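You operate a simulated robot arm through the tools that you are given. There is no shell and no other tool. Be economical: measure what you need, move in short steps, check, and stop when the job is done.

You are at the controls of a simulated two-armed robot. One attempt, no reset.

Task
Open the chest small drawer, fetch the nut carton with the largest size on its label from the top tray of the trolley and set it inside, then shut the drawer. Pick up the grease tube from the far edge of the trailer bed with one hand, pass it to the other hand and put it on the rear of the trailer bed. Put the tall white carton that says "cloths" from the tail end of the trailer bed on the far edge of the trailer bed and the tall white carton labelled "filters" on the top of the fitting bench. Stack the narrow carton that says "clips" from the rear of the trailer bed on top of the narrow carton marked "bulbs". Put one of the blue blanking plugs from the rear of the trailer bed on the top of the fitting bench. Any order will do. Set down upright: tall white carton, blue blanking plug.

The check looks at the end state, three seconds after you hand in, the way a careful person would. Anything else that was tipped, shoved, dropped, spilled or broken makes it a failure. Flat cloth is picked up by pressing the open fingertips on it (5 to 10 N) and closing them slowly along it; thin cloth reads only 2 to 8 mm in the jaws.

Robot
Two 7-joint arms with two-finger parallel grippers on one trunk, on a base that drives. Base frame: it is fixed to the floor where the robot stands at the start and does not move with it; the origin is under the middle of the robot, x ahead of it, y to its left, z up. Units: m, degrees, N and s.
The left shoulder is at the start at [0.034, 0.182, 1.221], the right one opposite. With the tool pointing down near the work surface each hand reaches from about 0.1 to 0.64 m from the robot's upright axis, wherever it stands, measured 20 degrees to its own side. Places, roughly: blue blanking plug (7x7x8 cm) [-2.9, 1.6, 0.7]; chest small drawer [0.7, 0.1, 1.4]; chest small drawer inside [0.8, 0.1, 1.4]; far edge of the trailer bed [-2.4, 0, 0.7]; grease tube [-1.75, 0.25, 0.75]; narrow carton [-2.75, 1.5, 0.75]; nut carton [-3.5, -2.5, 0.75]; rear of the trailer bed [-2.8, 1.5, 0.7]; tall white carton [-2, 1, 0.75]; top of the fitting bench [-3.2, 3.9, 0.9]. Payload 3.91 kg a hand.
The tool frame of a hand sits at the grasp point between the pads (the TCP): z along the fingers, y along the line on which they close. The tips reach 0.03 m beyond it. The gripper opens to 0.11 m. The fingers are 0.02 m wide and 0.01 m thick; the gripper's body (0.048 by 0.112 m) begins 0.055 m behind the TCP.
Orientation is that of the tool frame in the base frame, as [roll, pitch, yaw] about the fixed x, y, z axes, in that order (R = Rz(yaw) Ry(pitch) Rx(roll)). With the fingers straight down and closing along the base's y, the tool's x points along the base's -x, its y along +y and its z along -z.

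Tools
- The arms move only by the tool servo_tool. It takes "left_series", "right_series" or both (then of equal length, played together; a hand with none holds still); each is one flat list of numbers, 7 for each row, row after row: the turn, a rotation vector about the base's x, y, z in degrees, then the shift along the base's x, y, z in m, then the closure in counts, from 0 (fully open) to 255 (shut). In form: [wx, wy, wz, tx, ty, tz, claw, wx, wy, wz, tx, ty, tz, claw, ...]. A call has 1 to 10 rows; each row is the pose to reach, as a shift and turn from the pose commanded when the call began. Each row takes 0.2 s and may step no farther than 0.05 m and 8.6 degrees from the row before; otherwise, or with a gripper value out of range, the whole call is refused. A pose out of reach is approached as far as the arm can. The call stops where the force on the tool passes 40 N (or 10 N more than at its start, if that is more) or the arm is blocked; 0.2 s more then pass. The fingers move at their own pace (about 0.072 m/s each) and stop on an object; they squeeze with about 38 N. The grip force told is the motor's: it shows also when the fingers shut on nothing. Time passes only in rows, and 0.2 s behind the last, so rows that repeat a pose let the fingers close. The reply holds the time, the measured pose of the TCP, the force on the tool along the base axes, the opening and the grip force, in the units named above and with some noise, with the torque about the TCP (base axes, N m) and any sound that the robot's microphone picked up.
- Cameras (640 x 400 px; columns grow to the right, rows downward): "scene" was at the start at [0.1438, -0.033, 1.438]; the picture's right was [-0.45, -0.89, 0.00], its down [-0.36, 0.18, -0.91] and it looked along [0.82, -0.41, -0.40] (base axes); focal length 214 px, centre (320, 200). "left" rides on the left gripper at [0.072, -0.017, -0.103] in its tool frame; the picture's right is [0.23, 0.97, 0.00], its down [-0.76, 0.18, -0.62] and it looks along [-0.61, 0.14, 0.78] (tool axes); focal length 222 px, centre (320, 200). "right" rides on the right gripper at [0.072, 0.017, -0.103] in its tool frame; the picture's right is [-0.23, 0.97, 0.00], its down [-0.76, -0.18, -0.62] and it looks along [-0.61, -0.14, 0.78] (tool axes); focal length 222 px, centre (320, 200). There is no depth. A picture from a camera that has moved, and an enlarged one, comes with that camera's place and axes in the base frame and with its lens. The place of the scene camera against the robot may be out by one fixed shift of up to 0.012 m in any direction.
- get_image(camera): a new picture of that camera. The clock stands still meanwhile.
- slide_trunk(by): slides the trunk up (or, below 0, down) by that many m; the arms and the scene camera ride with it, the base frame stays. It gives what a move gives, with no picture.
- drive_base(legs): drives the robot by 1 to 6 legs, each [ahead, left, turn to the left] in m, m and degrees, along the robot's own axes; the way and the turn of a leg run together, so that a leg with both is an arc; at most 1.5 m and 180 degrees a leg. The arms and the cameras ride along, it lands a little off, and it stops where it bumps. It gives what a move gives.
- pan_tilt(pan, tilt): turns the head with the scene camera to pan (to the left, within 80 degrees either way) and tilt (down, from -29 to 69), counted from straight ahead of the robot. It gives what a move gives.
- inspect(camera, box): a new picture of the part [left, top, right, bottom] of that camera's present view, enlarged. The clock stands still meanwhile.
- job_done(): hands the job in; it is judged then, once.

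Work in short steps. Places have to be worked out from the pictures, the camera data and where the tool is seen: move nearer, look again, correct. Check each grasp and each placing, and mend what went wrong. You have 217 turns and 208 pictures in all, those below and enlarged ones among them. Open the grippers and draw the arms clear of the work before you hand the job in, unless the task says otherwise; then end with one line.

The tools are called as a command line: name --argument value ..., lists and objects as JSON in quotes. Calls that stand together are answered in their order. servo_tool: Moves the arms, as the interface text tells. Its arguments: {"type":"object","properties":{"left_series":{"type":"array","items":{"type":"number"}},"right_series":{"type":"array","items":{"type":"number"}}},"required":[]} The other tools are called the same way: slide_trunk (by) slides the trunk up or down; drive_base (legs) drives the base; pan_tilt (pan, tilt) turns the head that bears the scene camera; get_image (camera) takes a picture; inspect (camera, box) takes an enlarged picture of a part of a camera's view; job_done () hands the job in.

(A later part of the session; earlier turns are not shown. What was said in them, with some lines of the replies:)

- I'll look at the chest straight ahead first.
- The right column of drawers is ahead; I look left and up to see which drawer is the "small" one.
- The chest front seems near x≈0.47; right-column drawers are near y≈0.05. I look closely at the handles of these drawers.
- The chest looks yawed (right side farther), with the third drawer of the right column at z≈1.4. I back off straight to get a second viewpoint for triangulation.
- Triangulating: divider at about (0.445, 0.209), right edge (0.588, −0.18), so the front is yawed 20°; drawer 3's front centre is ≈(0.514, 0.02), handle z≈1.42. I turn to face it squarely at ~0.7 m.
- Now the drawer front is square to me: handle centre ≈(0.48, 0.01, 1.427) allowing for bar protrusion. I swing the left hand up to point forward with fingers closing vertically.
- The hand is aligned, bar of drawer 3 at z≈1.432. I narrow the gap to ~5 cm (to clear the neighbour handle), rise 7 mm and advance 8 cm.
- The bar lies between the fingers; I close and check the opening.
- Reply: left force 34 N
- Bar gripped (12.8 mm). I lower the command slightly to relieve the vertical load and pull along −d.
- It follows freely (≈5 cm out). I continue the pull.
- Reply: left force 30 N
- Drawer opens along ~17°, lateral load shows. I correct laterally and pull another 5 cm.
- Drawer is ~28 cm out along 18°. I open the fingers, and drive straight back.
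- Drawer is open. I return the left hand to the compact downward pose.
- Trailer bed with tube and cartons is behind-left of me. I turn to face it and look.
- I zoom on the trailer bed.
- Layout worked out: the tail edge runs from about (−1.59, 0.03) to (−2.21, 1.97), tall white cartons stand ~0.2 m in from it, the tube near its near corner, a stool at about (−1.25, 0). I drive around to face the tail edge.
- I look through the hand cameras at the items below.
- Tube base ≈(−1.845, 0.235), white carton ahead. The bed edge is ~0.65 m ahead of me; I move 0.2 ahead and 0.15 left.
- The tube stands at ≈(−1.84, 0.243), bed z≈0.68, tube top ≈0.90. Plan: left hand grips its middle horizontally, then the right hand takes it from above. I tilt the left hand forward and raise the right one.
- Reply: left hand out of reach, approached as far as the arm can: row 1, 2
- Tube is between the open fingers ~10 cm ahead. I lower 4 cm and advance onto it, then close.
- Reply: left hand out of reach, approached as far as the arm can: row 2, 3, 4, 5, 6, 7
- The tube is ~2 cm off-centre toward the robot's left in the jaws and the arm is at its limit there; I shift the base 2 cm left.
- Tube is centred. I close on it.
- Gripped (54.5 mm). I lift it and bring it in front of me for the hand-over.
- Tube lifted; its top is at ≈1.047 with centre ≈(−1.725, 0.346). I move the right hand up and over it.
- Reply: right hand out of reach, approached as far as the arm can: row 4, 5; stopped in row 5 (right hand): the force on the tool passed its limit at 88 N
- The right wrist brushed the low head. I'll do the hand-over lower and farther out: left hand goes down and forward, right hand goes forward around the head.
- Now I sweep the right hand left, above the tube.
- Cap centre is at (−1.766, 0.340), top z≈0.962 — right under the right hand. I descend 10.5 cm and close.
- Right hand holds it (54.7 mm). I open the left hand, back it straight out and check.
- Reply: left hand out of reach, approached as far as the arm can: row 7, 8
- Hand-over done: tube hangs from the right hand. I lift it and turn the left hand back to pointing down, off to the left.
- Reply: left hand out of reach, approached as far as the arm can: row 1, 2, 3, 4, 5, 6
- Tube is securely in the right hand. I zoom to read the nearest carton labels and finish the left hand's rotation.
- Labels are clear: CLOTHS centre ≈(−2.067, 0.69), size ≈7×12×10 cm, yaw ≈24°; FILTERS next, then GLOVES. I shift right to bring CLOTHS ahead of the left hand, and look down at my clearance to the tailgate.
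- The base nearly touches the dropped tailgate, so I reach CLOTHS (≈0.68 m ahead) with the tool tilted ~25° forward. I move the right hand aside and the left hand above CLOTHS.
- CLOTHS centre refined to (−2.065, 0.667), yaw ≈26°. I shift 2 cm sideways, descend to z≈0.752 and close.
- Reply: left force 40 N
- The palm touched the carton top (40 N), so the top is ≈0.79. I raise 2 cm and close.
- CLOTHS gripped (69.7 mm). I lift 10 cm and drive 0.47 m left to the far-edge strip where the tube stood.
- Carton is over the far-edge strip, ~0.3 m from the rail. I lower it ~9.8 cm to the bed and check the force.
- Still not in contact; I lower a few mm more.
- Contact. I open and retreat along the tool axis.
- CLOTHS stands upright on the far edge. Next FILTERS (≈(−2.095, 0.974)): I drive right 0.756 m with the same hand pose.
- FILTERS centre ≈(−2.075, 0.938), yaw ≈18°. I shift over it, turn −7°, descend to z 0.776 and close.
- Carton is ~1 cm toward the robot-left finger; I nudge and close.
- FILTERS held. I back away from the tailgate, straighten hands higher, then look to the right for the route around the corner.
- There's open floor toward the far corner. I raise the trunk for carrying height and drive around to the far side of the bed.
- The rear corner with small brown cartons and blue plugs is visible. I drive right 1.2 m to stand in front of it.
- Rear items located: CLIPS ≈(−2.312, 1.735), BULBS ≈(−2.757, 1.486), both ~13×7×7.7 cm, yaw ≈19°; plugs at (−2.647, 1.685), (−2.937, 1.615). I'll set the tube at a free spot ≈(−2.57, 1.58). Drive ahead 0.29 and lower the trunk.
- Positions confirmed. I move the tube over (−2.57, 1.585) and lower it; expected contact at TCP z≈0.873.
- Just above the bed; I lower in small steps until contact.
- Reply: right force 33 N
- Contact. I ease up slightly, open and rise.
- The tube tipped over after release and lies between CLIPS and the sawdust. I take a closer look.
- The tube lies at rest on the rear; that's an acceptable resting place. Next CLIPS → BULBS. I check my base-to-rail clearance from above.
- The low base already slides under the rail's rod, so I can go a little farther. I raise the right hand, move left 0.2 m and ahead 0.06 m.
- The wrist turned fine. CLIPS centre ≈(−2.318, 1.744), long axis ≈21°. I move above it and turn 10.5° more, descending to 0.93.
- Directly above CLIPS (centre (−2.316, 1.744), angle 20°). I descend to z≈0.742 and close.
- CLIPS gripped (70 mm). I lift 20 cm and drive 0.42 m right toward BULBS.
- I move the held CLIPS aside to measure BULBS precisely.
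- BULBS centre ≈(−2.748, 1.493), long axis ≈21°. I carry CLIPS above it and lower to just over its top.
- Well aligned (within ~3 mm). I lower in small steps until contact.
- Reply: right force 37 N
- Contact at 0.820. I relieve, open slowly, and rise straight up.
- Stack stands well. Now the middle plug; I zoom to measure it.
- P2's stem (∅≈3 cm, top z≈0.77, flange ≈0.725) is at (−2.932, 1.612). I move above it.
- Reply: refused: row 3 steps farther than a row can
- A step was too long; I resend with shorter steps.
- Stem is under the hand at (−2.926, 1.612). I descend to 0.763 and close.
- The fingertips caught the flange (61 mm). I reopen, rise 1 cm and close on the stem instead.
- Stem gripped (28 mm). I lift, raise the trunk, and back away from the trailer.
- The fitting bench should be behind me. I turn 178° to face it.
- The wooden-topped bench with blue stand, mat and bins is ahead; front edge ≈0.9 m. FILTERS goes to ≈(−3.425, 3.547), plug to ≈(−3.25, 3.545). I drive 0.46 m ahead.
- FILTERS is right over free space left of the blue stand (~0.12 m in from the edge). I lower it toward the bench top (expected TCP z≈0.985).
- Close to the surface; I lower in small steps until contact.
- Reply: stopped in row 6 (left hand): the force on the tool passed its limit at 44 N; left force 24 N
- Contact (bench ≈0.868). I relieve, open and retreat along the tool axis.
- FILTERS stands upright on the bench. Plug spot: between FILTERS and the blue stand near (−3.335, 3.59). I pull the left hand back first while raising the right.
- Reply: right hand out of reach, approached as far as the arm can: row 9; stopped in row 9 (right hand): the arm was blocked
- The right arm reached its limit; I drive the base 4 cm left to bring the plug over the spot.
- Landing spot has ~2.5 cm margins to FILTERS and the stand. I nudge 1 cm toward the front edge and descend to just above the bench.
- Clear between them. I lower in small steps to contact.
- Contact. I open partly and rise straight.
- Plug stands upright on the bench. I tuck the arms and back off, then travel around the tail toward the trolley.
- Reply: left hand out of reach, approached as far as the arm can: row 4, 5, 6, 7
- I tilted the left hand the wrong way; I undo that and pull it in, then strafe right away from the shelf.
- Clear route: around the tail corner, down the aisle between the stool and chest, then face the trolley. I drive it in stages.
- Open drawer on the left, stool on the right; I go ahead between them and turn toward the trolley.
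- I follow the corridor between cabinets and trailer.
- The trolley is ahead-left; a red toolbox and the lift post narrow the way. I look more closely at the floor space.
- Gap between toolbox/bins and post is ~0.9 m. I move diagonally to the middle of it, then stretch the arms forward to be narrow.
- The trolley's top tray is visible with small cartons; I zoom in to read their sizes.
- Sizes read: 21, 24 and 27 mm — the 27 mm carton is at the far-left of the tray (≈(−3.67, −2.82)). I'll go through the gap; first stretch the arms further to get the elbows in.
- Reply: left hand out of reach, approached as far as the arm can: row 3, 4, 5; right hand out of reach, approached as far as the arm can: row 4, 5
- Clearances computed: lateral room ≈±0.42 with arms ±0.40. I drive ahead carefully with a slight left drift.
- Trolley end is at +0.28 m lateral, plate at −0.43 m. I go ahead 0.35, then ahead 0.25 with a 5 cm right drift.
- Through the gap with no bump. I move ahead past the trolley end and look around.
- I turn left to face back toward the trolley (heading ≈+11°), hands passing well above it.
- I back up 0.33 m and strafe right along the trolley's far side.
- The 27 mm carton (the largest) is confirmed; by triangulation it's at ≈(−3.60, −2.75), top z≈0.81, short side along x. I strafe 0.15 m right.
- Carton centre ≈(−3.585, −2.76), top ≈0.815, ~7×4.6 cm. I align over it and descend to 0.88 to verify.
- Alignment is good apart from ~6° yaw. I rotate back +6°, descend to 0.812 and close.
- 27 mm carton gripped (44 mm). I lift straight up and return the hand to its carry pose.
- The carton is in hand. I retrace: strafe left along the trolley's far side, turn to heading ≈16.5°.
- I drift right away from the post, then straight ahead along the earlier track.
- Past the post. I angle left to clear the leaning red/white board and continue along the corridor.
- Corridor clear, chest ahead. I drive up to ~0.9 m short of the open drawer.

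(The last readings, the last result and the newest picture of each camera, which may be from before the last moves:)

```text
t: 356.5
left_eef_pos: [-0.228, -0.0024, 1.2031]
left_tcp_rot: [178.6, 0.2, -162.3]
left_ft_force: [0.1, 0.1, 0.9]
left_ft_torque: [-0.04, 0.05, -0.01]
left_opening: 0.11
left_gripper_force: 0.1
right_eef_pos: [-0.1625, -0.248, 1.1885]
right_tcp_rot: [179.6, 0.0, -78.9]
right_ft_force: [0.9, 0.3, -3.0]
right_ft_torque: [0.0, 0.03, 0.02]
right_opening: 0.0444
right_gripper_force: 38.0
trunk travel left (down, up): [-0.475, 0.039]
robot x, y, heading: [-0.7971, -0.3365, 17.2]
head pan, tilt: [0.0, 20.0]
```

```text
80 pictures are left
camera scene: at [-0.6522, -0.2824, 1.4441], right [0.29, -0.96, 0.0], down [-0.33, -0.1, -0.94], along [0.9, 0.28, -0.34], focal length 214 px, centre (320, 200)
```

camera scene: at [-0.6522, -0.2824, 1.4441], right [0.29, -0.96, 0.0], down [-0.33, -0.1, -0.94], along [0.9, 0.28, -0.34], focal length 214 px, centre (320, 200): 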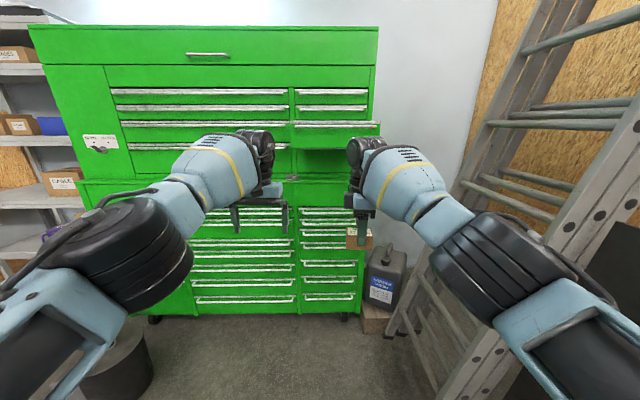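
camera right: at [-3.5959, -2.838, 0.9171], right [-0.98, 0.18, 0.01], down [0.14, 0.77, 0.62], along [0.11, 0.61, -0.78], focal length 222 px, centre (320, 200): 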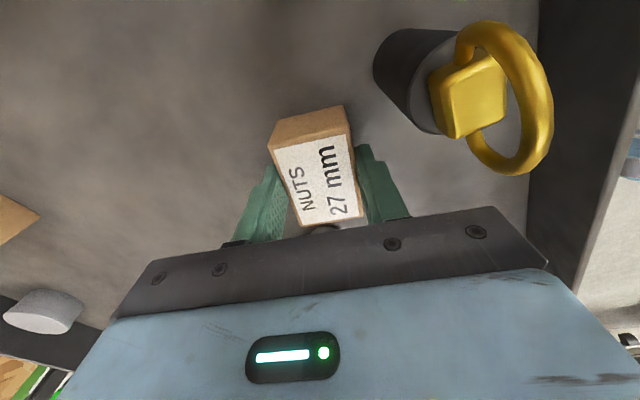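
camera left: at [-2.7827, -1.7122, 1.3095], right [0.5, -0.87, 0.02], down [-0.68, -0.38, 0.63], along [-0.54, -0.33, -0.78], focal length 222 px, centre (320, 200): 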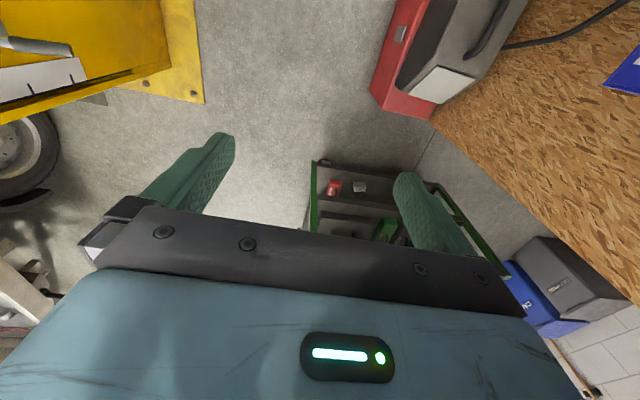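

I test the high reach here: trunk up and right hand to z≈1.5 at ~0.5 m ahead; left hand retracts.

slide_trunk --by 0.038

servo_tool --right_series '[0, 0, 0, -0.011, -0.009, 0.03, 255, 0, 0, 0, -0.022, -0.018, 0.06, 255, 0, 0, 0, -0.033, -0.027, 0.09, 255, 0, 0, 0, -0.044, -0.036, 0.12, 255, 0, 0, 0, -0.055, -0.045, 0.15, 255, 0, 0, 0, -0.066, -0.054, 0.18, 255, 0, 0, 0, -0.077, -0.06, 0.21, 255, 0, 0, 0, -0.088, -0.066, 0.24, 255, 0, 0, 0, -0.1, -0.076, 0.27, 255, 0, 0, 0, -0.109, -0.086, 0.29, 255]' --left_series '[0, 0, 0, -0.02, -0.006, 0, 0, 0, 0, 0, -0.04, -0.012, 0, 0, 0, 0, 0, -0.06, -0.018, 0, 0, 0, 0, 0, -0.08, -0.02, 0, 0, 0, 0, 0, -0.1, -0.02, 0, 0, 0, 0, 0, -0.12, -0.02, 0, 0, 0, 0, 0, -0.14, -0.02, 0, 0, 0, 0, 0, -0.16, -0.02, 0, 0, 0, 0, 0, -0.18, -0.02, 0, 0, 0, 0, 0, -0.2, -0.02, 0, 0]'

get_image --camera "scene"

```text
t: 357.3
left_eef_pos: [-0.2585, -0.0124, 1.3256]
left_tcp_rot: [178.8, 8.4, -162.3]
left_ft_force: [0.3, 0.3, -0.4]
left_ft_torque: [-0.02, 0.03, 0.01]
left_opening: 0.11
left_gripper_force: 0.1
right_eef_pos: [-0.1888, -0.2569, 1.3053]
right_tcp_rot: [-172.9, 0.7, -78.9]
right_ft_force: [0.0, 0.7, -3.0]
right_ft_torque: [-0.02, 0.02, 0.01]
right_opening: 0.0442
right_gripper_force: 37.9
trunk travel left (down, up): [-0.513, 0.001]
robot x, y, heading: [-0.7989, -0.3366, 17.1]
head pan, tilt: [0.0, 20.0]
```

```text
t: 359.5
left_eef_pos: [-0.462, -0.0338, 1.3277]
left_tcp_rot: [178.9, 8.6, -162.5]
left_ft_force: [-1.7, 0.2, 1.2]
left_ft_torque: [0.02, 0.03, 0.0]
left_opening: 0.1099
left_gripper_force: 0.1
right_eef_pos: [-0.3166, -0.3457, 1.5253]
right_tcp_rot: [-172.4, 0.8, -78.8]
right_ft_force: [-0.8, -0.4, -2.5]
right_ft_torque: [0.01, -0.02, 0.02]
right_opening: 0.0446
right_gripper_force: 37.3
right hand out of reach, approached as far as the arm can: row 3, 4, 5, 6, 7, 8, 9, 10
trunk travel left (down, up): [-0.513, 0.001]
robot x, y, heading: [-0.801, -0.3389, 17.0]
head pan, tilt: [0.0, 20.0]
```

```text
79 pictures are left
camera scene: at [-0.7026, -0.2988, 1.4854], right [0.29, -0.96, 0.0], down [-0.33, -0.1, -0.94], along [0.9, 0.28, -0.34], focal length 214 px, centre (320, 200)
```

scene: 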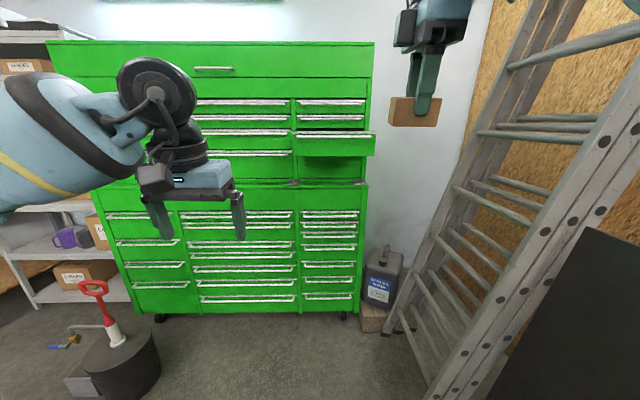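

High reach works; the hand picked up an ~8° tilt. I level it at z≈1.50.

servo_tool --right_series '[-0.8, 3.9, 0, 0, 0, -0.01, 255, -1.56, 7.84, 0, 0, 0, -0.02, 255, -1.56, 7.84, 0, 0, 0, -0.02, 255]'

```text
t: 360.3
left_eef_pos: [-0.46, -0.0315, 1.3279]
left_tcp_rot: [178.8, 8.6, -162.3]
left_ft_force: [0.2, 0.1, 0.1]
left_ft_torque: [-0.02, -0.03, -0.01]
left_opening: 0.1099
left_gripper_force: 0.1
right_eef_pos: [-0.322, -0.3441, 1.492]
right_tcp_rot: [179.4, 0.8, -79.0]
right_ft_force: [-0.2, 0.2, -3.0]
right_ft_torque: [-0.02, 0.03, -0.01]
right_opening: 0.0446
right_gripper_force: 37.9
right hand out of reach, approached as far as the arm can: row 1, 2, 3
trunk travel left (down, up): [-0.513, 0.001]
robot x, y, heading: [-0.8045, -0.3371, 17.4]
head pan, tilt: [0.0, 20.0]
```

Level max is ~1.49, with slight tilt 1.525. Drawer rim ≈1.445. I go back to the tilted, higher pose, pull the left hand in, and drive closer in steps.

servo_tool --right_series '[0.8, -3.9, 0, 0, 0, 0.01, 255, 1.56, -7.84, 0, 0, 0, 0.03, 255, 1.56, -7.84, 0, 0.0, 0.0, 0.04, 255, 1.56, -7.84, 0, 0, 0, 0.04, 255]' --left_series '[0, 0, 0, -0.025, 0.01, -0.03, 0, 0, 0, 0, -0.05, 0.02, -0.06, 0, 0, 0, 0, -0.075, 0.03, -0.09, 0, 0, 0, 0, -0.09, 0.035, -0.12, 0]'

drive_base --legs '[[0.45, 0.08, 0.5]]'

pan_tilt --pan -10 --tilt 10

get_image --camera "scene"

get_image --camera "right"

```text
t: 361.3
left_eef_pos: [-0.5493, 0.0036, 1.2076]
left_tcp_rot: [178.8, 8.6, -162.2]
left_ft_force: [-0.1, -0.4, 0.2]
left_ft_torque: [0.01, -0.03, -0.01]
left_opening: 0.1099
left_gripper_force: 0.1
right_eef_pos: [-0.3235, -0.3426, 1.531]
right_tcp_rot: [-172.4, 0.8, -78.8]
right_ft_force: [-0.1, -0.4, -2.3]
right_ft_torque: [0.01, -0.02, -0.01]
right_opening: 0.0442
right_gripper_force: 38.1
trunk travel left (down, up): [-0.513, 0.001]
robot x, y, heading: [-0.8009, -0.3356, 17.0]
head pan, tilt: [0.0, 20.0]
```

```text
t: 364.1
left_eef_pos: [-0.1389, 0.2169, 1.2078]
left_tcp_rot: [178.8, 8.5, -161.9]
left_ft_force: [-0.1, -0.6, 0.0]
left_ft_torque: [-0.03, -0.02, 0.0]
left_opening: 0.1097
left_gripper_force: 0.1
right_eef_pos: [0.0903, -0.1268, 1.5328]
right_tcp_rot: [-172.3, 0.8, -78.4]
right_ft_force: [-0.6, -0.4, -2.9]
right_ft_torque: [-0.01, 0.01, 0.07]
right_opening: 0.0445
right_gripper_force: 38.4
trunk travel left (down, up): [-0.513, 0.001]
robot x, y, heading: [-0.3885, -0.1253, 17.4]
head pan, tilt: [0.0, 20.0]
```

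```text
t: 364.8
left_eef_pos: [-0.1383, 0.2192, 1.2075]
left_tcp_rot: [178.8, 8.5, -161.9]
left_ft_force: [-1.0, 0.3, 0.3]
left_ft_torque: [0.01, 0.0, 0.01]
left_opening: 0.1099
left_gripper_force: 0.1
right_eef_pos: [0.0901, -0.1265, 1.5314]
right_tcp_rot: [-172.5, 0.8, -78.4]
right_ft_force: [-0.7, -0.2, -2.7]
right_ft_torque: [0.0, 0.04, 0.0]
right_opening: 0.0442
right_gripper_force: 38.2
trunk travel left (down, up): [-0.513, 0.001]
robot x, y, heading: [-0.3876, -0.1236, 17.7]
head pan, tilt: [-10.0, 10.0]
```

```text
78 pictures are left
camera scene: at [-0.2838, -0.0987, 1.5013], right [0.13, -0.99, 0.0], down [-0.17, -0.02, -0.98], along [0.98, 0.13, -0.17], focal length 214 px, centre (320, 200)
```

scene: 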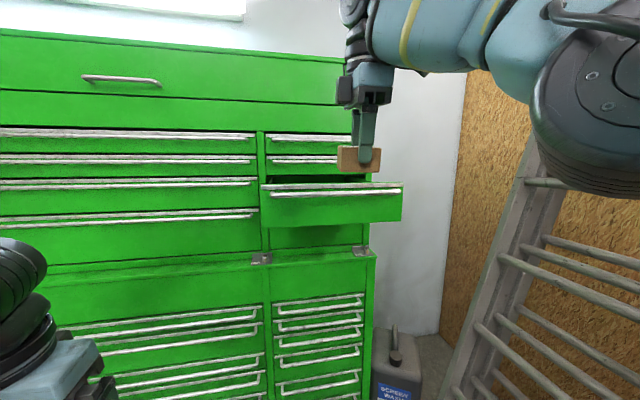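

```text
77 pictures are left
camera right: at [0.0764, -0.2044, 1.6313], right [-0.99, 0.03, -0.13], down [-0.06, 0.76, 0.65], along [0.12, 0.65, -0.75], focal length 222 px, centre (320, 200)
```

right: 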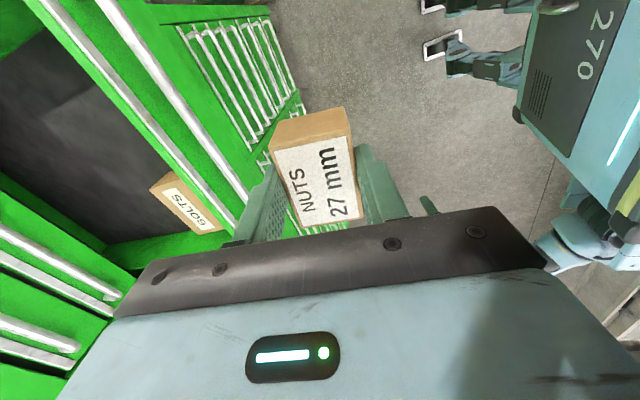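

A BOLTS box sits in the drawer's left-front; the right half is free. Target for the nut carton ≈(0.383, −0.098). I drive the last 0.29 m.

drive_base --legs '[[0.29, -0.06, 0]]'

get_image --camera "right"

get_image --camera "scene"

```text
t: 366.8
left_eef_pos: [0.1533, 0.2524, 1.208]
left_tcp_rot: [178.8, 8.7, -161.4]
left_ft_force: [1.1, -1.4, 1.0]
left_ft_torque: [0.01, -0.02, -0.05]
left_opening: 0.11
left_gripper_force: 0.0
right_eef_pos: [0.3853, -0.091, 1.5319]
right_tcp_rot: [-172.2, 0.8, -77.9]
right_ft_force: [-0.3, 0.6, -2.9]
right_ft_torque: [-0.03, -0.05, 0.0]
right_opening: 0.0447
right_gripper_force: 37.9
trunk travel left (down, up): [-0.513, 0.001]
robot x, y, heading: [-0.0946, -0.0913, 18.2]
head pan, tilt: [-10.0, 10.0]
```

```text
76 pictures are left
camera right: at [0.3706, -0.169, 1.6325], right [-0.99, 0.02, -0.13], down [-0.07, 0.75, 0.65], along [0.11, 0.66, -0.75], focal length 222 px, centre (320, 200)
```

right: 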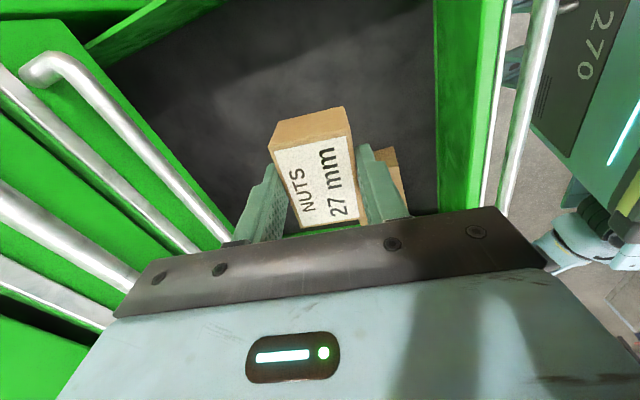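

```text
75 pictures are left
camera scene: at [0.0103, -0.0662, 1.5017], right [0.14, -0.99, 0.0], down [-0.17, -0.02, -0.98], along [0.98, 0.14, -0.17], focal length 214 px, centre (320, 200)
```

scene: 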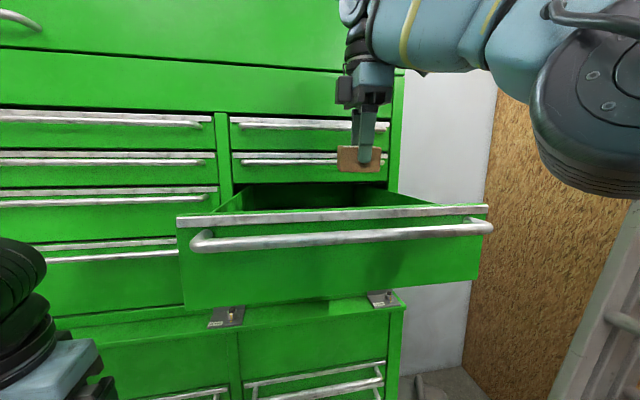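

The carton hangs inside the drawer outline, right of BOLTS. I shift 2 cm right, level the hand while lowering to ≈1.425.

servo_tool --right_series '[-0.78, 3.9, 0, 0.003, -0.01, -0.02, 255, -1.56, 7.84, 0, 0.006, -0.019, -0.045, 255, -1.56, 7.84, 0, 0.006, -0.019, -0.07, 255, -1.56, 7.84, 0, 0.006, -0.019, -0.09, 255, -1.56, 7.84, 0, 0.006, -0.019, -0.105, 255, -1.56, 7.84, 0, 0.006, -0.019, -0.105, 255]'

get_image --camera "right"

get_image --camera "scene"

```text
t: 368.2
left_eef_pos: [0.1539, 0.253, 1.2089]
left_tcp_rot: [178.7, 8.6, -161.4]
left_ft_force: [0.1, -0.4, -0.6]
left_ft_torque: [-0.01, 0.0, 0.03]
left_opening: 0.11
left_gripper_force: 0.1
right_eef_pos: [0.3909, -0.1087, 1.425]
right_tcp_rot: [179.8, 1.0, -78.1]
right_ft_force: [-0.4, -0.6, -1.4]
right_ft_torque: [-0.01, -0.01, -0.01]
right_opening: 0.0444
right_gripper_force: 38.2
trunk travel left (down, up): [-0.513, 0.001]
robot x, y, heading: [-0.0921, -0.0915, 18.0]
head pan, tilt: [-10.0, 10.0]
```

```text
74 pictures are left
camera right: at [0.3905, -0.1847, 1.5292], right [-1.0, 0.02, 0.01], down [0.02, 0.77, 0.64], along [0.01, 0.64, -0.77], focal length 222 px, centre (320, 200)
```

right: 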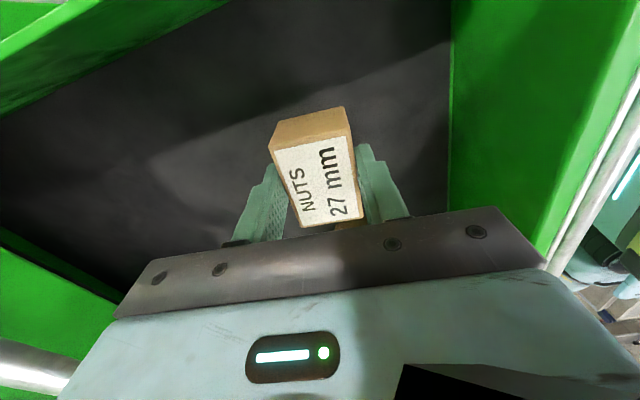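

```text
73 pictures are left
camera scene: at [0.0109, -0.0658, 1.5015], right [0.14, -0.99, 0.0], down [-0.17, -0.02, -0.98], along [0.97, 0.14, -0.17], focal length 214 px, centre (320, 200)
```

scene: 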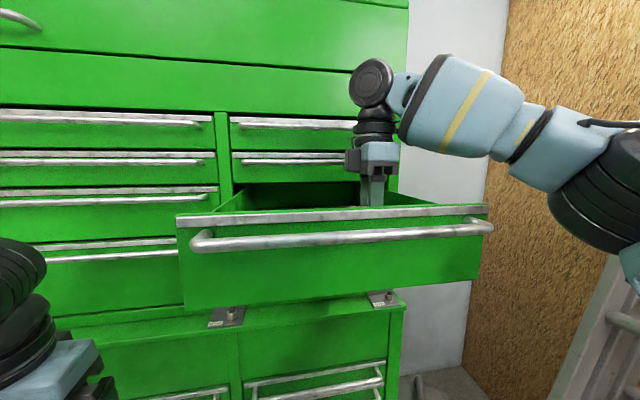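

Inside the drawer. I lower in small steps until contact.

servo_tool --right_series '[0, 0, 0, 0, 0, -0.006, 255, 0, 0, 0, 0, 0, -0.012, 255, 0, 0, 0, 0, 0, -0.018, 255, 0, 0, 0, 0, 0, -0.024, 255, 0, 0, 0, 0, 0, -0.03, 255, 0, 0, 0, 0, 0, -0.036, 255]'

```text
t: 369.6
left_eef_pos: [0.1532, 0.2524, 1.2101]
left_tcp_rot: [178.8, 8.9, -161.3]
left_ft_force: [-0.3, 0.9, -1.5]
left_ft_torque: [-0.02, 0.02, -0.02]
left_opening: 0.1097
left_gripper_force: 0.1
right_eef_pos: [0.3879, -0.1099, 1.3967]
right_tcp_rot: [-179.7, 1.2, -78.2]
right_ft_force: [1.6, -2.7, 32.2]
right_ft_torque: [-0.68, 0.27, 0.06]
right_opening: 0.0449
right_gripper_force: 38.4
trunk travel left (down, up): [-0.513, 0.001]
robot x, y, heading: [-0.0927, -0.0918, 18.4]
head pan, tilt: [-10.0, 10.0]
```

Contact at 1.397. I relieve, open, and rise (tilting again near the top).

servo_tool --right_series '[0, 0, 0, 0, 0, 0.006, 255, 0, 0, 0, 0, 0, 0.006, 200, 0, 0, 0, 0, 0, 0.006, 130, 0, 0, 0, 0, 0, 0.006, 80, 0, 0, 0, 0, 0, 0.006, 80, 0, 0, 0, 0, 0, 0.03, 80, 0, 0, 0, 0, 0, 0.06, 80, 0.4, -2, 0, 0, 0, 0.09, 80, 1.2, -6, 0, 0, 0, 0.12, 80, 1.56, -7.84, 0, 0, 0, 0.14, 80]'

get_image --camera "right"

```text
t: 371.8
left_eef_pos: [0.1531, 0.2531, 1.2081]
left_tcp_rot: [178.9, 8.6, -161.4]
left_ft_force: [-0.2, 0.3, -0.6]
left_ft_torque: [-0.02, -0.02, 0.03]
left_opening: 0.1099
left_gripper_force: 0.0
right_eef_pos: [0.3915, -0.1091, 1.5327]
right_tcp_rot: [-172.1, 0.9, -77.9]
right_ft_force: [-1.0, 0.6, 0.2]
right_ft_torque: [-0.03, 0.0, -0.01]
right_opening: 0.0753
right_gripper_force: 0.2
trunk travel left (down, up): [-0.513, 0.001]
robot x, y, heading: [-0.0918, -0.0885, 18.1]
head pan, tilt: [-10.0, 10.0]
```

```text
72 pictures are left
camera right: at [0.3776, -0.1878, 1.6322], right [-0.99, 0.02, -0.13], down [-0.07, 0.75, 0.65], along [0.11, 0.66, -0.75], focal length 222 px, centre (320, 200)
```

right: 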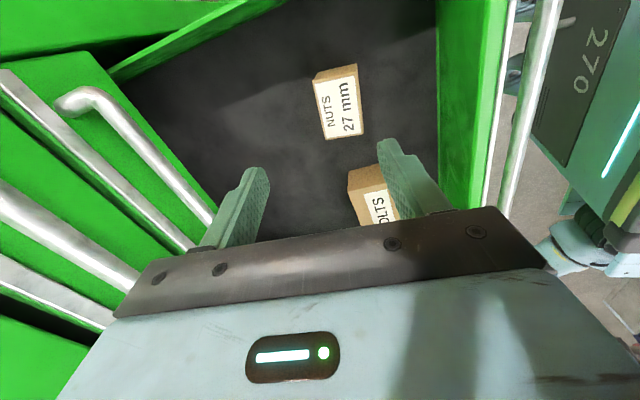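

The 27 mm carton stands in the drawer beside BOLTS. I back away with the hand above the drawer front.

drive_base --legs '[[-0.42, 0, 0]]'

get_image --camera "scene"

```text
t: 374.4
left_eef_pos: [-0.2427, 0.1249, 1.2082]
left_tcp_rot: [178.9, 8.5, -160.8]
left_ft_force: [0.1, -0.5, 0.6]
left_ft_torque: [0.03, 0.01, 0.0]
left_opening: 0.1099
left_gripper_force: 0.1
right_eef_pos: [0.0003, -0.2372, 1.5305]
right_tcp_rot: [-172.3, 0.8, -77.4]
right_ft_force: [-0.1, -0.1, 0.2]
right_ft_torque: [0.01, 0.0, 0.03]
right_opening: 0.0757
right_gripper_force: 0.1
trunk travel left (down, up): [-0.513, 0.001]
robot x, y, heading: [-0.4854, -0.2232, 18.7]
head pan, tilt: [-10.0, 10.0]
```

```text
71 pictures are left
camera scene: at [-0.3825, -0.1956, 1.5013], right [0.15, -0.99, 0.0], down [-0.17, -0.03, -0.98], along [0.97, 0.15, -0.17], focal length 214 px, centre (320, 200)
```

scene: 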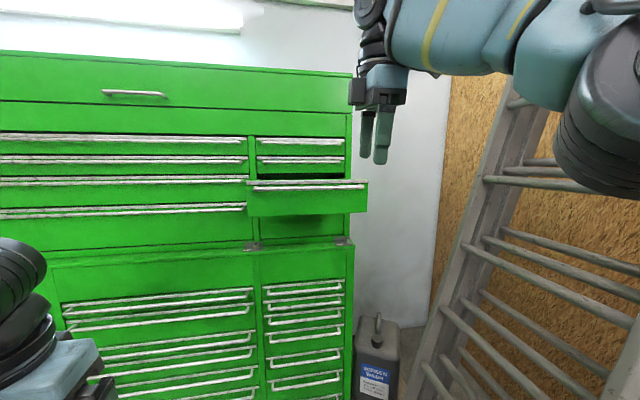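

I swing the right hand to point forward (fingers closed) at the height just under the handle, centred on the drawer.

servo_tool --right_series '[2.62, -7.77, 0.54, 0.007, 0.011, -0.005, 255, 5.24, -15.54, 1.08, 0.014, 0.022, -0.01, 255, 7.86, -23.31, 1.62, 0.021, 0.032, -0.02, 255, 10.48, -31.08, 2.16, 0.028, 0.043, -0.035, 255, 13.1, -38.85, 2.7, 0.035, 0.054, -0.05, 255, 15.72, -46.62, 3.24, 0.042, 0.065, -0.07, 255, 18.34, -54.39, 3.78, 0.049, 0.076, -0.09, 255, 20.96, -62.16, 4.32, 0.056, 0.087, -0.11, 255, 23.58, -69.93, 4.86, 0.063, 0.098, -0.13, 255, 26.2, -77.7, 5.4, 0.069, 0.108, -0.145, 255]'

get_image --camera "scene"

```text
t: 376.6
left_eef_pos: [-0.2428, 0.1244, 1.2067]
left_tcp_rot: [178.7, 8.5, -161.0]
left_ft_force: [0.6, 0.4, -0.3]
left_ft_torque: [-0.02, 0.01, 0.0]
left_opening: 0.1103
left_gripper_force: 0.1
right_eef_pos: [0.0689, -0.1272, 1.3854]
right_tcp_rot: [-90.2, 2.9, -67.6]
right_ft_force: [0.5, -0.5, 0.9]
right_ft_torque: [0.02, 0.01, -0.01]
right_opening: 0.0
right_gripper_force: 38.0
trunk travel left (down, up): [-0.513, 0.001]
robot x, y, heading: [-0.4841, -0.218, 18.5]
head pan, tilt: [-10.0, 10.0]
```

```text
70 pictures are left
camera scene: at [-0.3823, -0.1955, 1.5013], right [0.15, -0.99, 0.0], down [-0.17, -0.03, -0.98], along [0.97, 0.15, -0.17], focal length 214 px, centre (320, 200)
```

scene: 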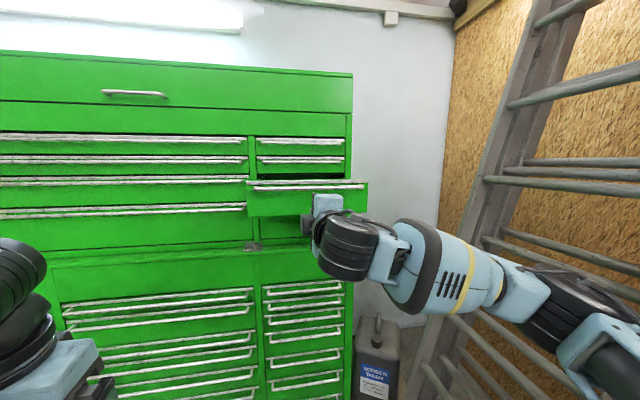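

Pointing at the drawer front. I drive ahead 0.12 to just short of it.

drive_base --legs '[[0.12, 0, 0]]'

get_image --camera "scene"

get_image --camera "right"

```text
t: 377.8
left_eef_pos: [-0.1318, 0.162, 1.2083]
left_tcp_rot: [178.8, 8.7, -160.9]
left_ft_force: [0.1, -0.2, 0.3]
left_ft_torque: [-0.01, 0.0, 0.0]
left_opening: 0.1103
left_gripper_force: 0.1
right_eef_pos: [0.1791, -0.0888, 1.3881]
right_tcp_rot: [-90.1, 2.9, -67.4]
right_ft_force: [0.7, -0.2, -0.1]
right_ft_torque: [-0.01, 0.01, -0.04]
right_opening: 0.0
right_gripper_force: 37.8
trunk travel left (down, up): [-0.513, 0.001]
robot x, y, heading: [-0.377, -0.187, 18.5]
head pan, tilt: [-10.0, 10.0]
```

```text
69 pictures are left
camera scene: at [-0.2725, -0.1583, 1.5017], right [0.15, -0.99, 0.0], down [-0.17, -0.03, -0.98], along [0.97, 0.15, -0.17], focal length 214 px, centre (320, 200)
```

scene: 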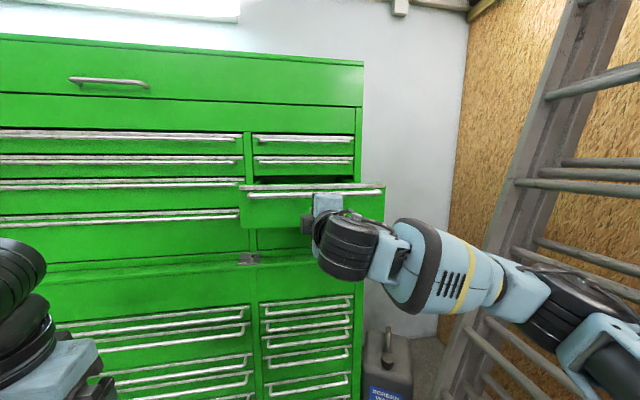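

```text
68 pictures are left
camera right: at [0.1117, -0.1944, 1.3686], right [-0.11, 0.25, -0.96], down [-0.86, 0.46, 0.22], along [0.49, 0.85, 0.17], focal length 222 px, centre (320, 200)
```

right: 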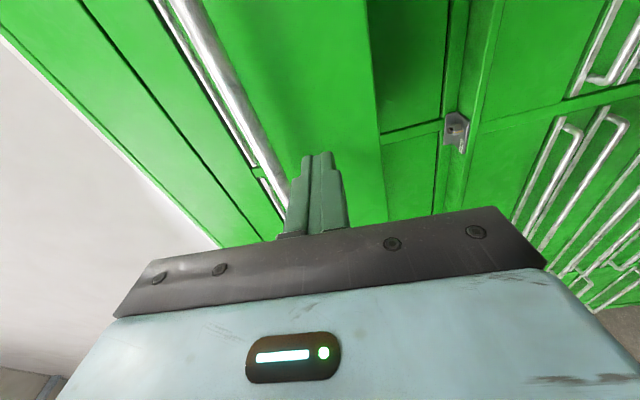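

Fingertips are right at the drawer face below the bar. I push forward with the arm.

servo_tool --right_series '[0, 0, 0, 0.019, 0.006, 0, 255, 0, 0, 0, 0.038, 0.012, 0, 255, 0, 0, 0, 0.057, 0.0185, 0, 255, 0, 0, 0, 0.076, 0.025, 0, 255, 0, 0, 0, 0.095, 0.031, 0, 255]'

```text
t: 379.0
left_eef_pos: [-0.1301, 0.1627, 1.2077]
left_tcp_rot: [178.8, 8.6, -160.8]
left_ft_force: [0.5, -0.3, -0.3]
left_ft_torque: [-0.01, -0.02, 0.02]
left_opening: 0.1101
left_gripper_force: 0.2
right_eef_pos: [0.2777, -0.0567, 1.3847]
right_tcp_rot: [-90.4, 2.8, -67.5]
right_ft_force: [-0.6, 0.4, 0.2]
right_ft_torque: [-0.03, -0.01, 0.03]
right_opening: 0.0
right_gripper_force: 37.7
trunk travel left (down, up): [-0.513, 0.001]
robot x, y, heading: [-0.3737, -0.184, 18.6]
head pan, tilt: [-10.0, 10.0]
```

get_image --camera "scene"

drive_base --legs '[[0.1, 0, 0]]'

get_image --camera "scene"

```text
67 pictures are left
camera scene: at [-0.2705, -0.1573, 1.5013], right [0.15, -0.99, 0.0], down [-0.17, -0.03, -0.98], along [0.97, 0.15, -0.17], focal length 214 px, centre (320, 200)
```

scene: 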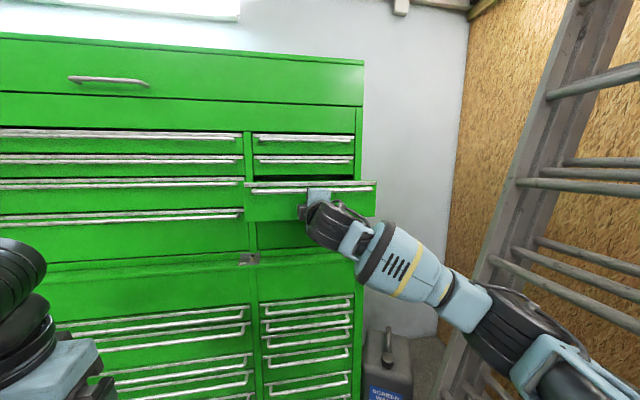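

```text
t: 380.2
left_eef_pos: [-0.0381, 0.194, 1.2092]
left_tcp_rot: [178.9, 8.6, -160.7]
left_ft_force: [-0.3, -0.7, -0.5]
left_ft_torque: [0.01, -0.01, -0.03]
left_opening: 0.1099
left_gripper_force: 0.1
right_eef_pos: [0.3683, -0.0239, 1.3869]
right_tcp_rot: [-90.3, 3.0, -67.5]
right_ft_force: [0.3, 0.7, 0.4]
right_ft_torque: [0.03, 0.01, -0.02]
right_opening: 0.0
right_gripper_force: 37.7
trunk travel left (down, up): [-0.513, 0.001]
robot x, y, heading: [-0.2798, -0.15, 18.6]
head pan, tilt: [-10.0, 10.0]
```

```text
66 pictures are left
camera scene: at [-0.1786, -0.1262, 1.5016], right [0.15, -0.99, 0.0], down [-0.17, -0.03, -0.98], along [0.97, 0.15, -0.17], focal length 214 px, centre (320, 200)
```

scene: 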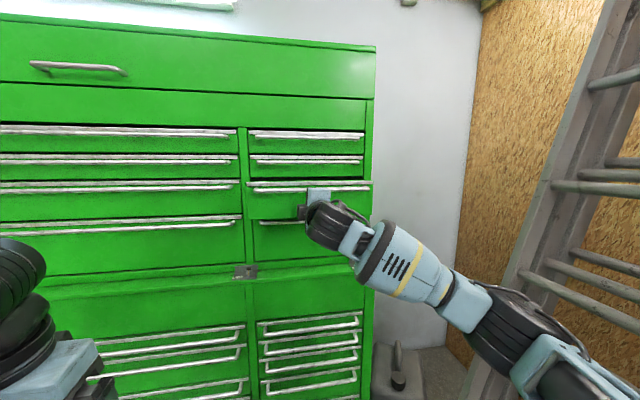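

The drawer is sliding in; about 11 cm remain. I drive 0.07 m and finish with the arm.

drive_base --legs '[[0.07, 0, 0]]'

servo_tool --right_series '[0, 0, 0, 0.0095, 0.003, 0, 255, 0, 0, 0, 0.019, 0.006, 0, 255, 0, 0, 0, 0.0285, 0.009, 0, 255, 0, 0, 0, 0.038, 0.012, 0, 255, 0, 0, 0, 0.048, 0.0155, 0, 255]'

get_image --camera "scene"

```text
t: 381.2
left_eef_pos: [0.0234, 0.2159, 1.2083]
left_tcp_rot: [178.8, 8.7, -160.8]
left_ft_force: [-0.3, 0.3, -0.3]
left_ft_torque: [0.02, 0.03, -0.02]
left_opening: 0.1099
left_gripper_force: 0.0
right_eef_pos: [0.4319, -0.0039, 1.3885]
right_tcp_rot: [-90.1, 2.9, -67.4]
right_ft_force: [-0.4, -0.1, -0.2]
right_ft_torque: [-0.02, 0.0, 0.01]
right_opening: 0.0001
right_gripper_force: 37.5
trunk travel left (down, up): [-0.513, 0.001]
robot x, y, heading: [-0.2179, -0.1309, 18.4]
head pan, tilt: [-10.0, 10.0]
```

```text
t: 382.4
left_eef_pos: [0.0239, 0.2172, 1.206]
left_tcp_rot: [178.8, 8.6, -160.7]
left_ft_force: [0.9, -0.5, -0.6]
left_ft_torque: [-0.01, 0.05, -0.02]
left_opening: 0.1098
left_gripper_force: 0.0
right_eef_pos: [0.4819, 0.0127, 1.3875]
right_tcp_rot: [-90.2, 2.9, -67.5]
right_ft_force: [0.9, 0.5, -0.2]
right_ft_torque: [0.02, 0.01, 0.0]
right_opening: 0.0001
right_gripper_force: 37.8
trunk travel left (down, up): [-0.513, 0.001]
robot x, y, heading: [-0.2161, -0.1285, 18.9]
head pan, tilt: [-10.0, 10.0]
```

```text
65 pictures are left
camera scene: at [-0.1139, -0.104, 1.5014], right [0.15, -0.99, 0.0], down [-0.17, -0.03, -0.98], along [0.97, 0.15, -0.17], focal length 214 px, centre (320, 200)
```

scene: 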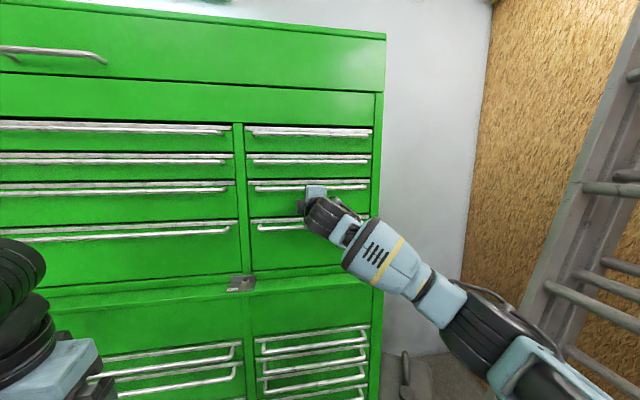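

Looks nearly flush, but no end-stop force yet. I push a little more until it resists.

servo_tool --right_series '[0, 0, 0, 0.0076, 0.0025, 0, 255, 0, 0, 0, 0.0152, 0.005, 0, 255, 0, 0, 0, 0.0228, 0.0075, 0, 255, 0, 0, 0, 0.0304, 0.01, 0, 255]'

inspect --camera "scene" --box '[230, 110, 400, 240]'

```text
t: 383.0
left_eef_pos: [0.0196, 0.2134, 1.2098]
left_tcp_rot: [178.7, 8.9, -160.9]
left_ft_force: [0.2, -0.1, 0.4]
left_ft_torque: [0.05, 0.03, -0.02]
left_opening: 0.11
left_gripper_force: 0.1
right_eef_pos: [0.4867, 0.0144, 1.3881]
right_tcp_rot: [-90.3, 3.0, -67.2]
right_ft_force: [-26.9, -12.7, -5.7]
right_ft_torque: [0.0, 0.18, -0.32]
right_opening: 0.0001
right_gripper_force: 37.6
trunk travel left (down, up): [-0.513, 0.001]
robot x, y, heading: [-0.2164, -0.1308, 18.6]
head pan, tilt: [-10.0, 10.0]
stopped in row 3 (right hand): the force on the tool passed its limit at 51 N (the readings are from after the stop); the commanded pose is now the measured one
```

```text
3.08 times, centred on (315, 175) of scene
camera zoom: at [-0.1212, -0.1087, 1.5021], right [0.15, -0.99, 0.0], down [-0.17, -0.02, -0.99], along [0.97, 0.15, -0.17], focal length 660 px, centre (335, 277)
```

zoom: 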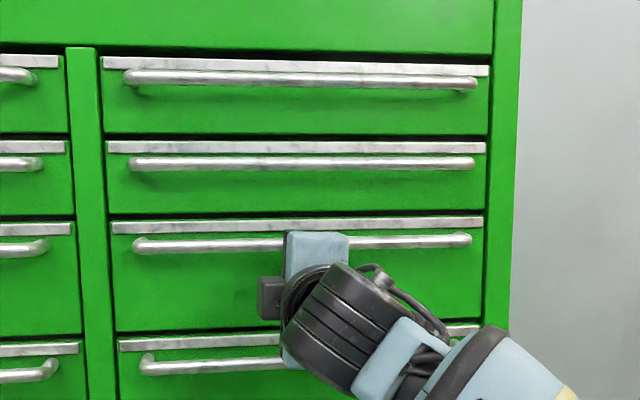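

The drawer is fully shut against its stop. I back away, and check it with a final look.

drive_base --legs '[[-0.35, 0, 0]]'

servo_tool --right_series '[0, 0, 0, -0.03, -0.01, -0.02, 150, 0, 0, 0, -0.06, -0.02, -0.04, 60, 0, 0, 0, -0.09, -0.03, -0.06, 0, 0, 0, 0, -0.12, -0.04, -0.09, 0]'

get_image --camera "scene"

```text
t: 385.3
left_eef_pos: [-0.3003, 0.1042, 1.2072]
left_tcp_rot: [178.8, 8.7, -161.3]
left_ft_force: [-0.5, 0.3, 0.6]
left_ft_torque: [0.0, 0.02, 0.0]
left_opening: 0.11
left_gripper_force: 0.1
right_eef_pos: [0.1674, -0.098, 1.383]
right_tcp_rot: [-90.6, 3.0, -67.9]
right_ft_force: [-0.5, -0.1, -0.2]
right_ft_torque: [-0.01, 0.0, 0.01]
right_opening: 0.0
right_gripper_force: 37.8
trunk travel left (down, up): [-0.513, 0.001]
robot x, y, heading: [-0.5482, -0.2369, 18.5]
head pan, tilt: [-10.0, 10.0]
```

```text
t: 386.3
left_eef_pos: [-0.2991, 0.1035, 1.2082]
left_tcp_rot: [178.9, 8.7, -161.2]
left_ft_force: [0.0, -0.3, -0.1]
left_ft_torque: [0.01, -0.02, 0.01]
left_opening: 0.11
left_gripper_force: 0.0
right_eef_pos: [0.0471, -0.1383, 1.2942]
right_tcp_rot: [-90.5, 2.9, -68.0]
right_ft_force: [-0.7, 0.0, 1.0]
right_ft_torque: [0.0, 0.02, -0.02]
right_opening: 0.1101
right_gripper_force: 0.0
trunk travel left (down, up): [-0.513, 0.001]
robot x, y, heading: [-0.5435, -0.2415, 18.3]
head pan, tilt: [-10.0, 10.0]
```

```text
63 pictures are left
camera scene: at [-0.4428, -0.2156, 1.5014], right [0.14, -0.99, 0.0], down [-0.17, -0.02, -0.98], along [0.97, 0.14, -0.17], focal length 214 px, centre (320, 200)
```

scene: 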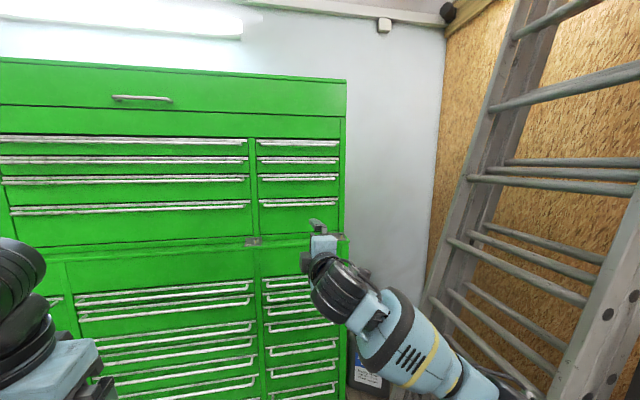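

Drawer flush. I take one last look at the trailer bed to confirm everything stayed put.

drive_base --legs '[[-0.15, 0, 60]]'

pan_tilt --pan 70 --tilt 15

get_image --camera "scene"

```text
t: 389.3
left_eef_pos: [-0.8129, 0.0382, 1.2072]
left_tcp_rot: [178.8, 8.6, -102.1]
left_ft_force: [-0.6, -0.3, 0.7]
left_ft_torque: [-0.01, 0.0, -0.01]
left_opening: 0.1101
left_gripper_force: 0.0
right_eef_pos: [-0.4284, 0.214, 1.2947]
right_tcp_rot: [-90.6, 2.9, -8.8]
right_ft_force: [0.1, -1.0, 0.0]
right_ft_torque: [0.0, -0.01, 0.01]
right_opening: 0.11
right_gripper_force: 0.0
trunk travel left (down, up): [-0.513, 0.001]
robot x, y, heading: [-0.6451, -0.3492, 77.6]
head pan, tilt: [-10.0, 10.0]
```

```text
t: 390.8
left_eef_pos: [-0.8126, 0.0397, 1.2077]
left_tcp_rot: [178.7, 8.5, -102.0]
left_ft_force: [-0.2, -0.5, 0.5]
left_ft_torque: [0.04, -0.02, 0.01]
left_opening: 0.1098
left_gripper_force: 0.1
right_eef_pos: [-0.426, 0.2133, 1.2931]
right_tcp_rot: [-90.6, 2.9, -8.8]
right_ft_force: [-1.3, -0.7, -0.7]
right_ft_torque: [0.01, -0.02, 0.0]
right_opening: 0.11
right_gripper_force: 0.0
trunk travel left (down, up): [-0.513, 0.001]
robot x, y, heading: [-0.6444, -0.3507, 77.3]
head pan, tilt: [70.0, 15.0]
```

```text
62 pictures are left
camera scene: at [-0.7188, -0.2791, 1.4933], right [0.54, 0.84, 0.0], down [0.22, -0.14, -0.97], along [-0.81, 0.52, -0.26], focal length 214 px, centre (320, 200)
```

scene: 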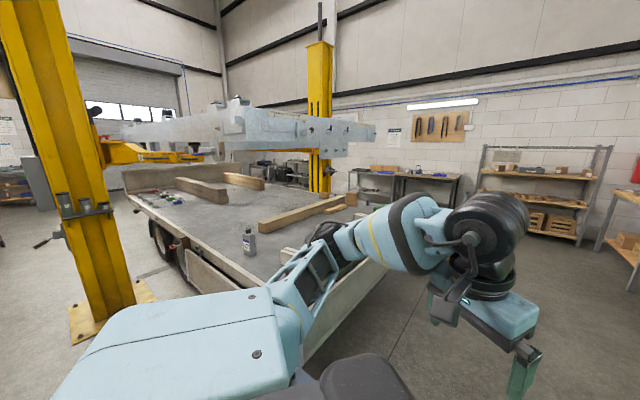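

drive_base --legs '[[0, 0, 68]]'

pan_tilt --pan 0 --tilt 15

get_image --camera "scene"

```text
t: 394.2
left_eef_pos: [-1.065, -0.3551, 1.2081]
left_tcp_rot: [178.8, 8.5, -35.1]
left_ft_force: [-0.4, 0.0, 0.1]
left_ft_torque: [-0.01, 0.0, 0.0]
left_opening: 0.11
left_gripper_force: 0.0
right_eef_pos: [-1.076, 0.069, 1.2941]
right_tcp_rot: [-90.6, 2.9, 58.3]
right_ft_force: [-1.0, 0.4, -0.5]
right_ft_torque: [0.04, -0.03, -0.01]
right_opening: 0.11
right_gripper_force: 0.0
trunk travel left (down, up): [-0.513, 0.001]
robot x, y, heading: [-0.6443, -0.3504, 144.5]
head pan, tilt: [70.0, 15.0]
```

```text
t: 395.6
left_eef_pos: [-1.0656, -0.3548, 1.2067]
left_tcp_rot: [178.9, 8.6, -35.1]
left_ft_force: [0.4, -0.1, 0.5]
left_ft_torque: [0.0, 0.01, 0.02]
left_opening: 0.11
left_gripper_force: 0.2
right_eef_pos: [-1.0778, 0.0692, 1.2934]
right_tcp_rot: [-90.6, 2.9, 58.3]
right_ft_force: [-1.2, -0.6, 0.1]
right_ft_torque: [0.0, -0.04, -0.02]
right_opening: 0.1101
right_gripper_force: 0.1
trunk travel left (down, up): [-0.513, 0.001]
robot x, y, heading: [-0.6454, -0.3509, 144.3]
head pan, tilt: [0.0, 15.0]
```

```text
61 pictures are left
camera scene: at [-0.7269, -0.2793, 1.4933], right [0.58, 0.81, 0.0], down [0.21, -0.15, -0.97], along [-0.79, 0.56, -0.26], focal length 214 px, centre (320, 200)
```

scene: 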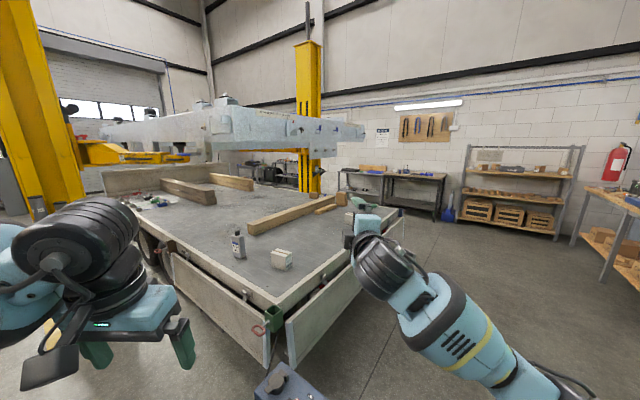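

inspect --camera "scene" --box '[210, 180, 420, 310]'

inspect --camera "scene" --box '[330, 150, 450, 230]'

```text
3.05 times, centred on (315, 245) of scene
camera zoom: at [-0.7269, -0.2793, 1.4933], right [0.58, 0.81, 0.0], down [0.21, -0.15, -0.97], along [-0.79, 0.56, -0.26], focal length 654 px, centre (335, 63)
```

zoom: 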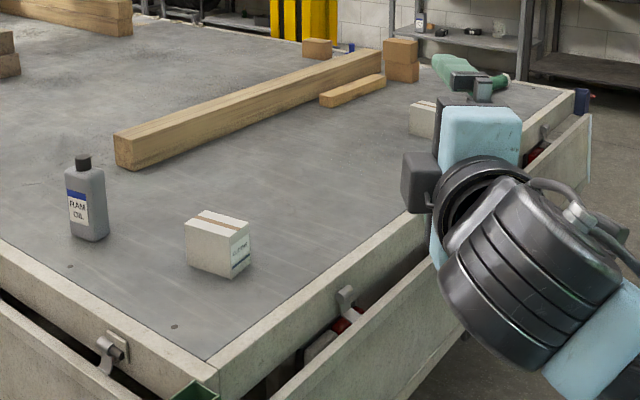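

```text
5.00 times, centred on (390, 190) of scene
camera zoom: at [-0.7269, -0.2793, 1.4933], right [0.58, 0.81, 0.0], down [0.21, -0.15, -0.97], along [-0.79, 0.56, -0.26], focal length 1072 px, centre (-30, 250)
```

zoom: 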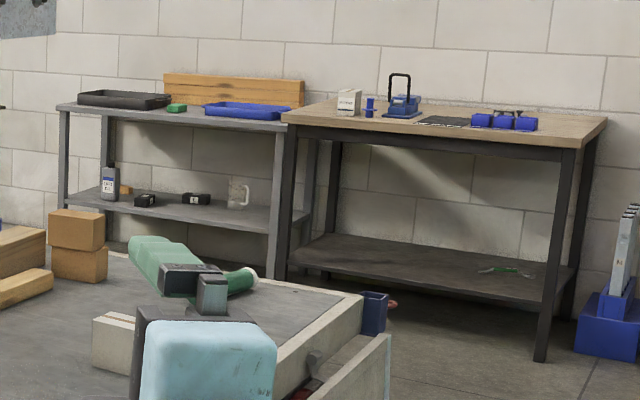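

Everything is in place: CLOTHS is on the far edge, CLIPS is on BULBS, FILTERS and the plug are upright on the bench, the tube is at rest on the rear of the bed, and the drawer is shut. The grippers are open and the arms are clear, so I hand in.

job_done

```text
The job is handed in.
```

I handed the job in with every item in the place you asked for. The one slip was the grease tube: it tipped over when I released it at the rear of the trailer bed, and it now lies there on its side instead of standing.
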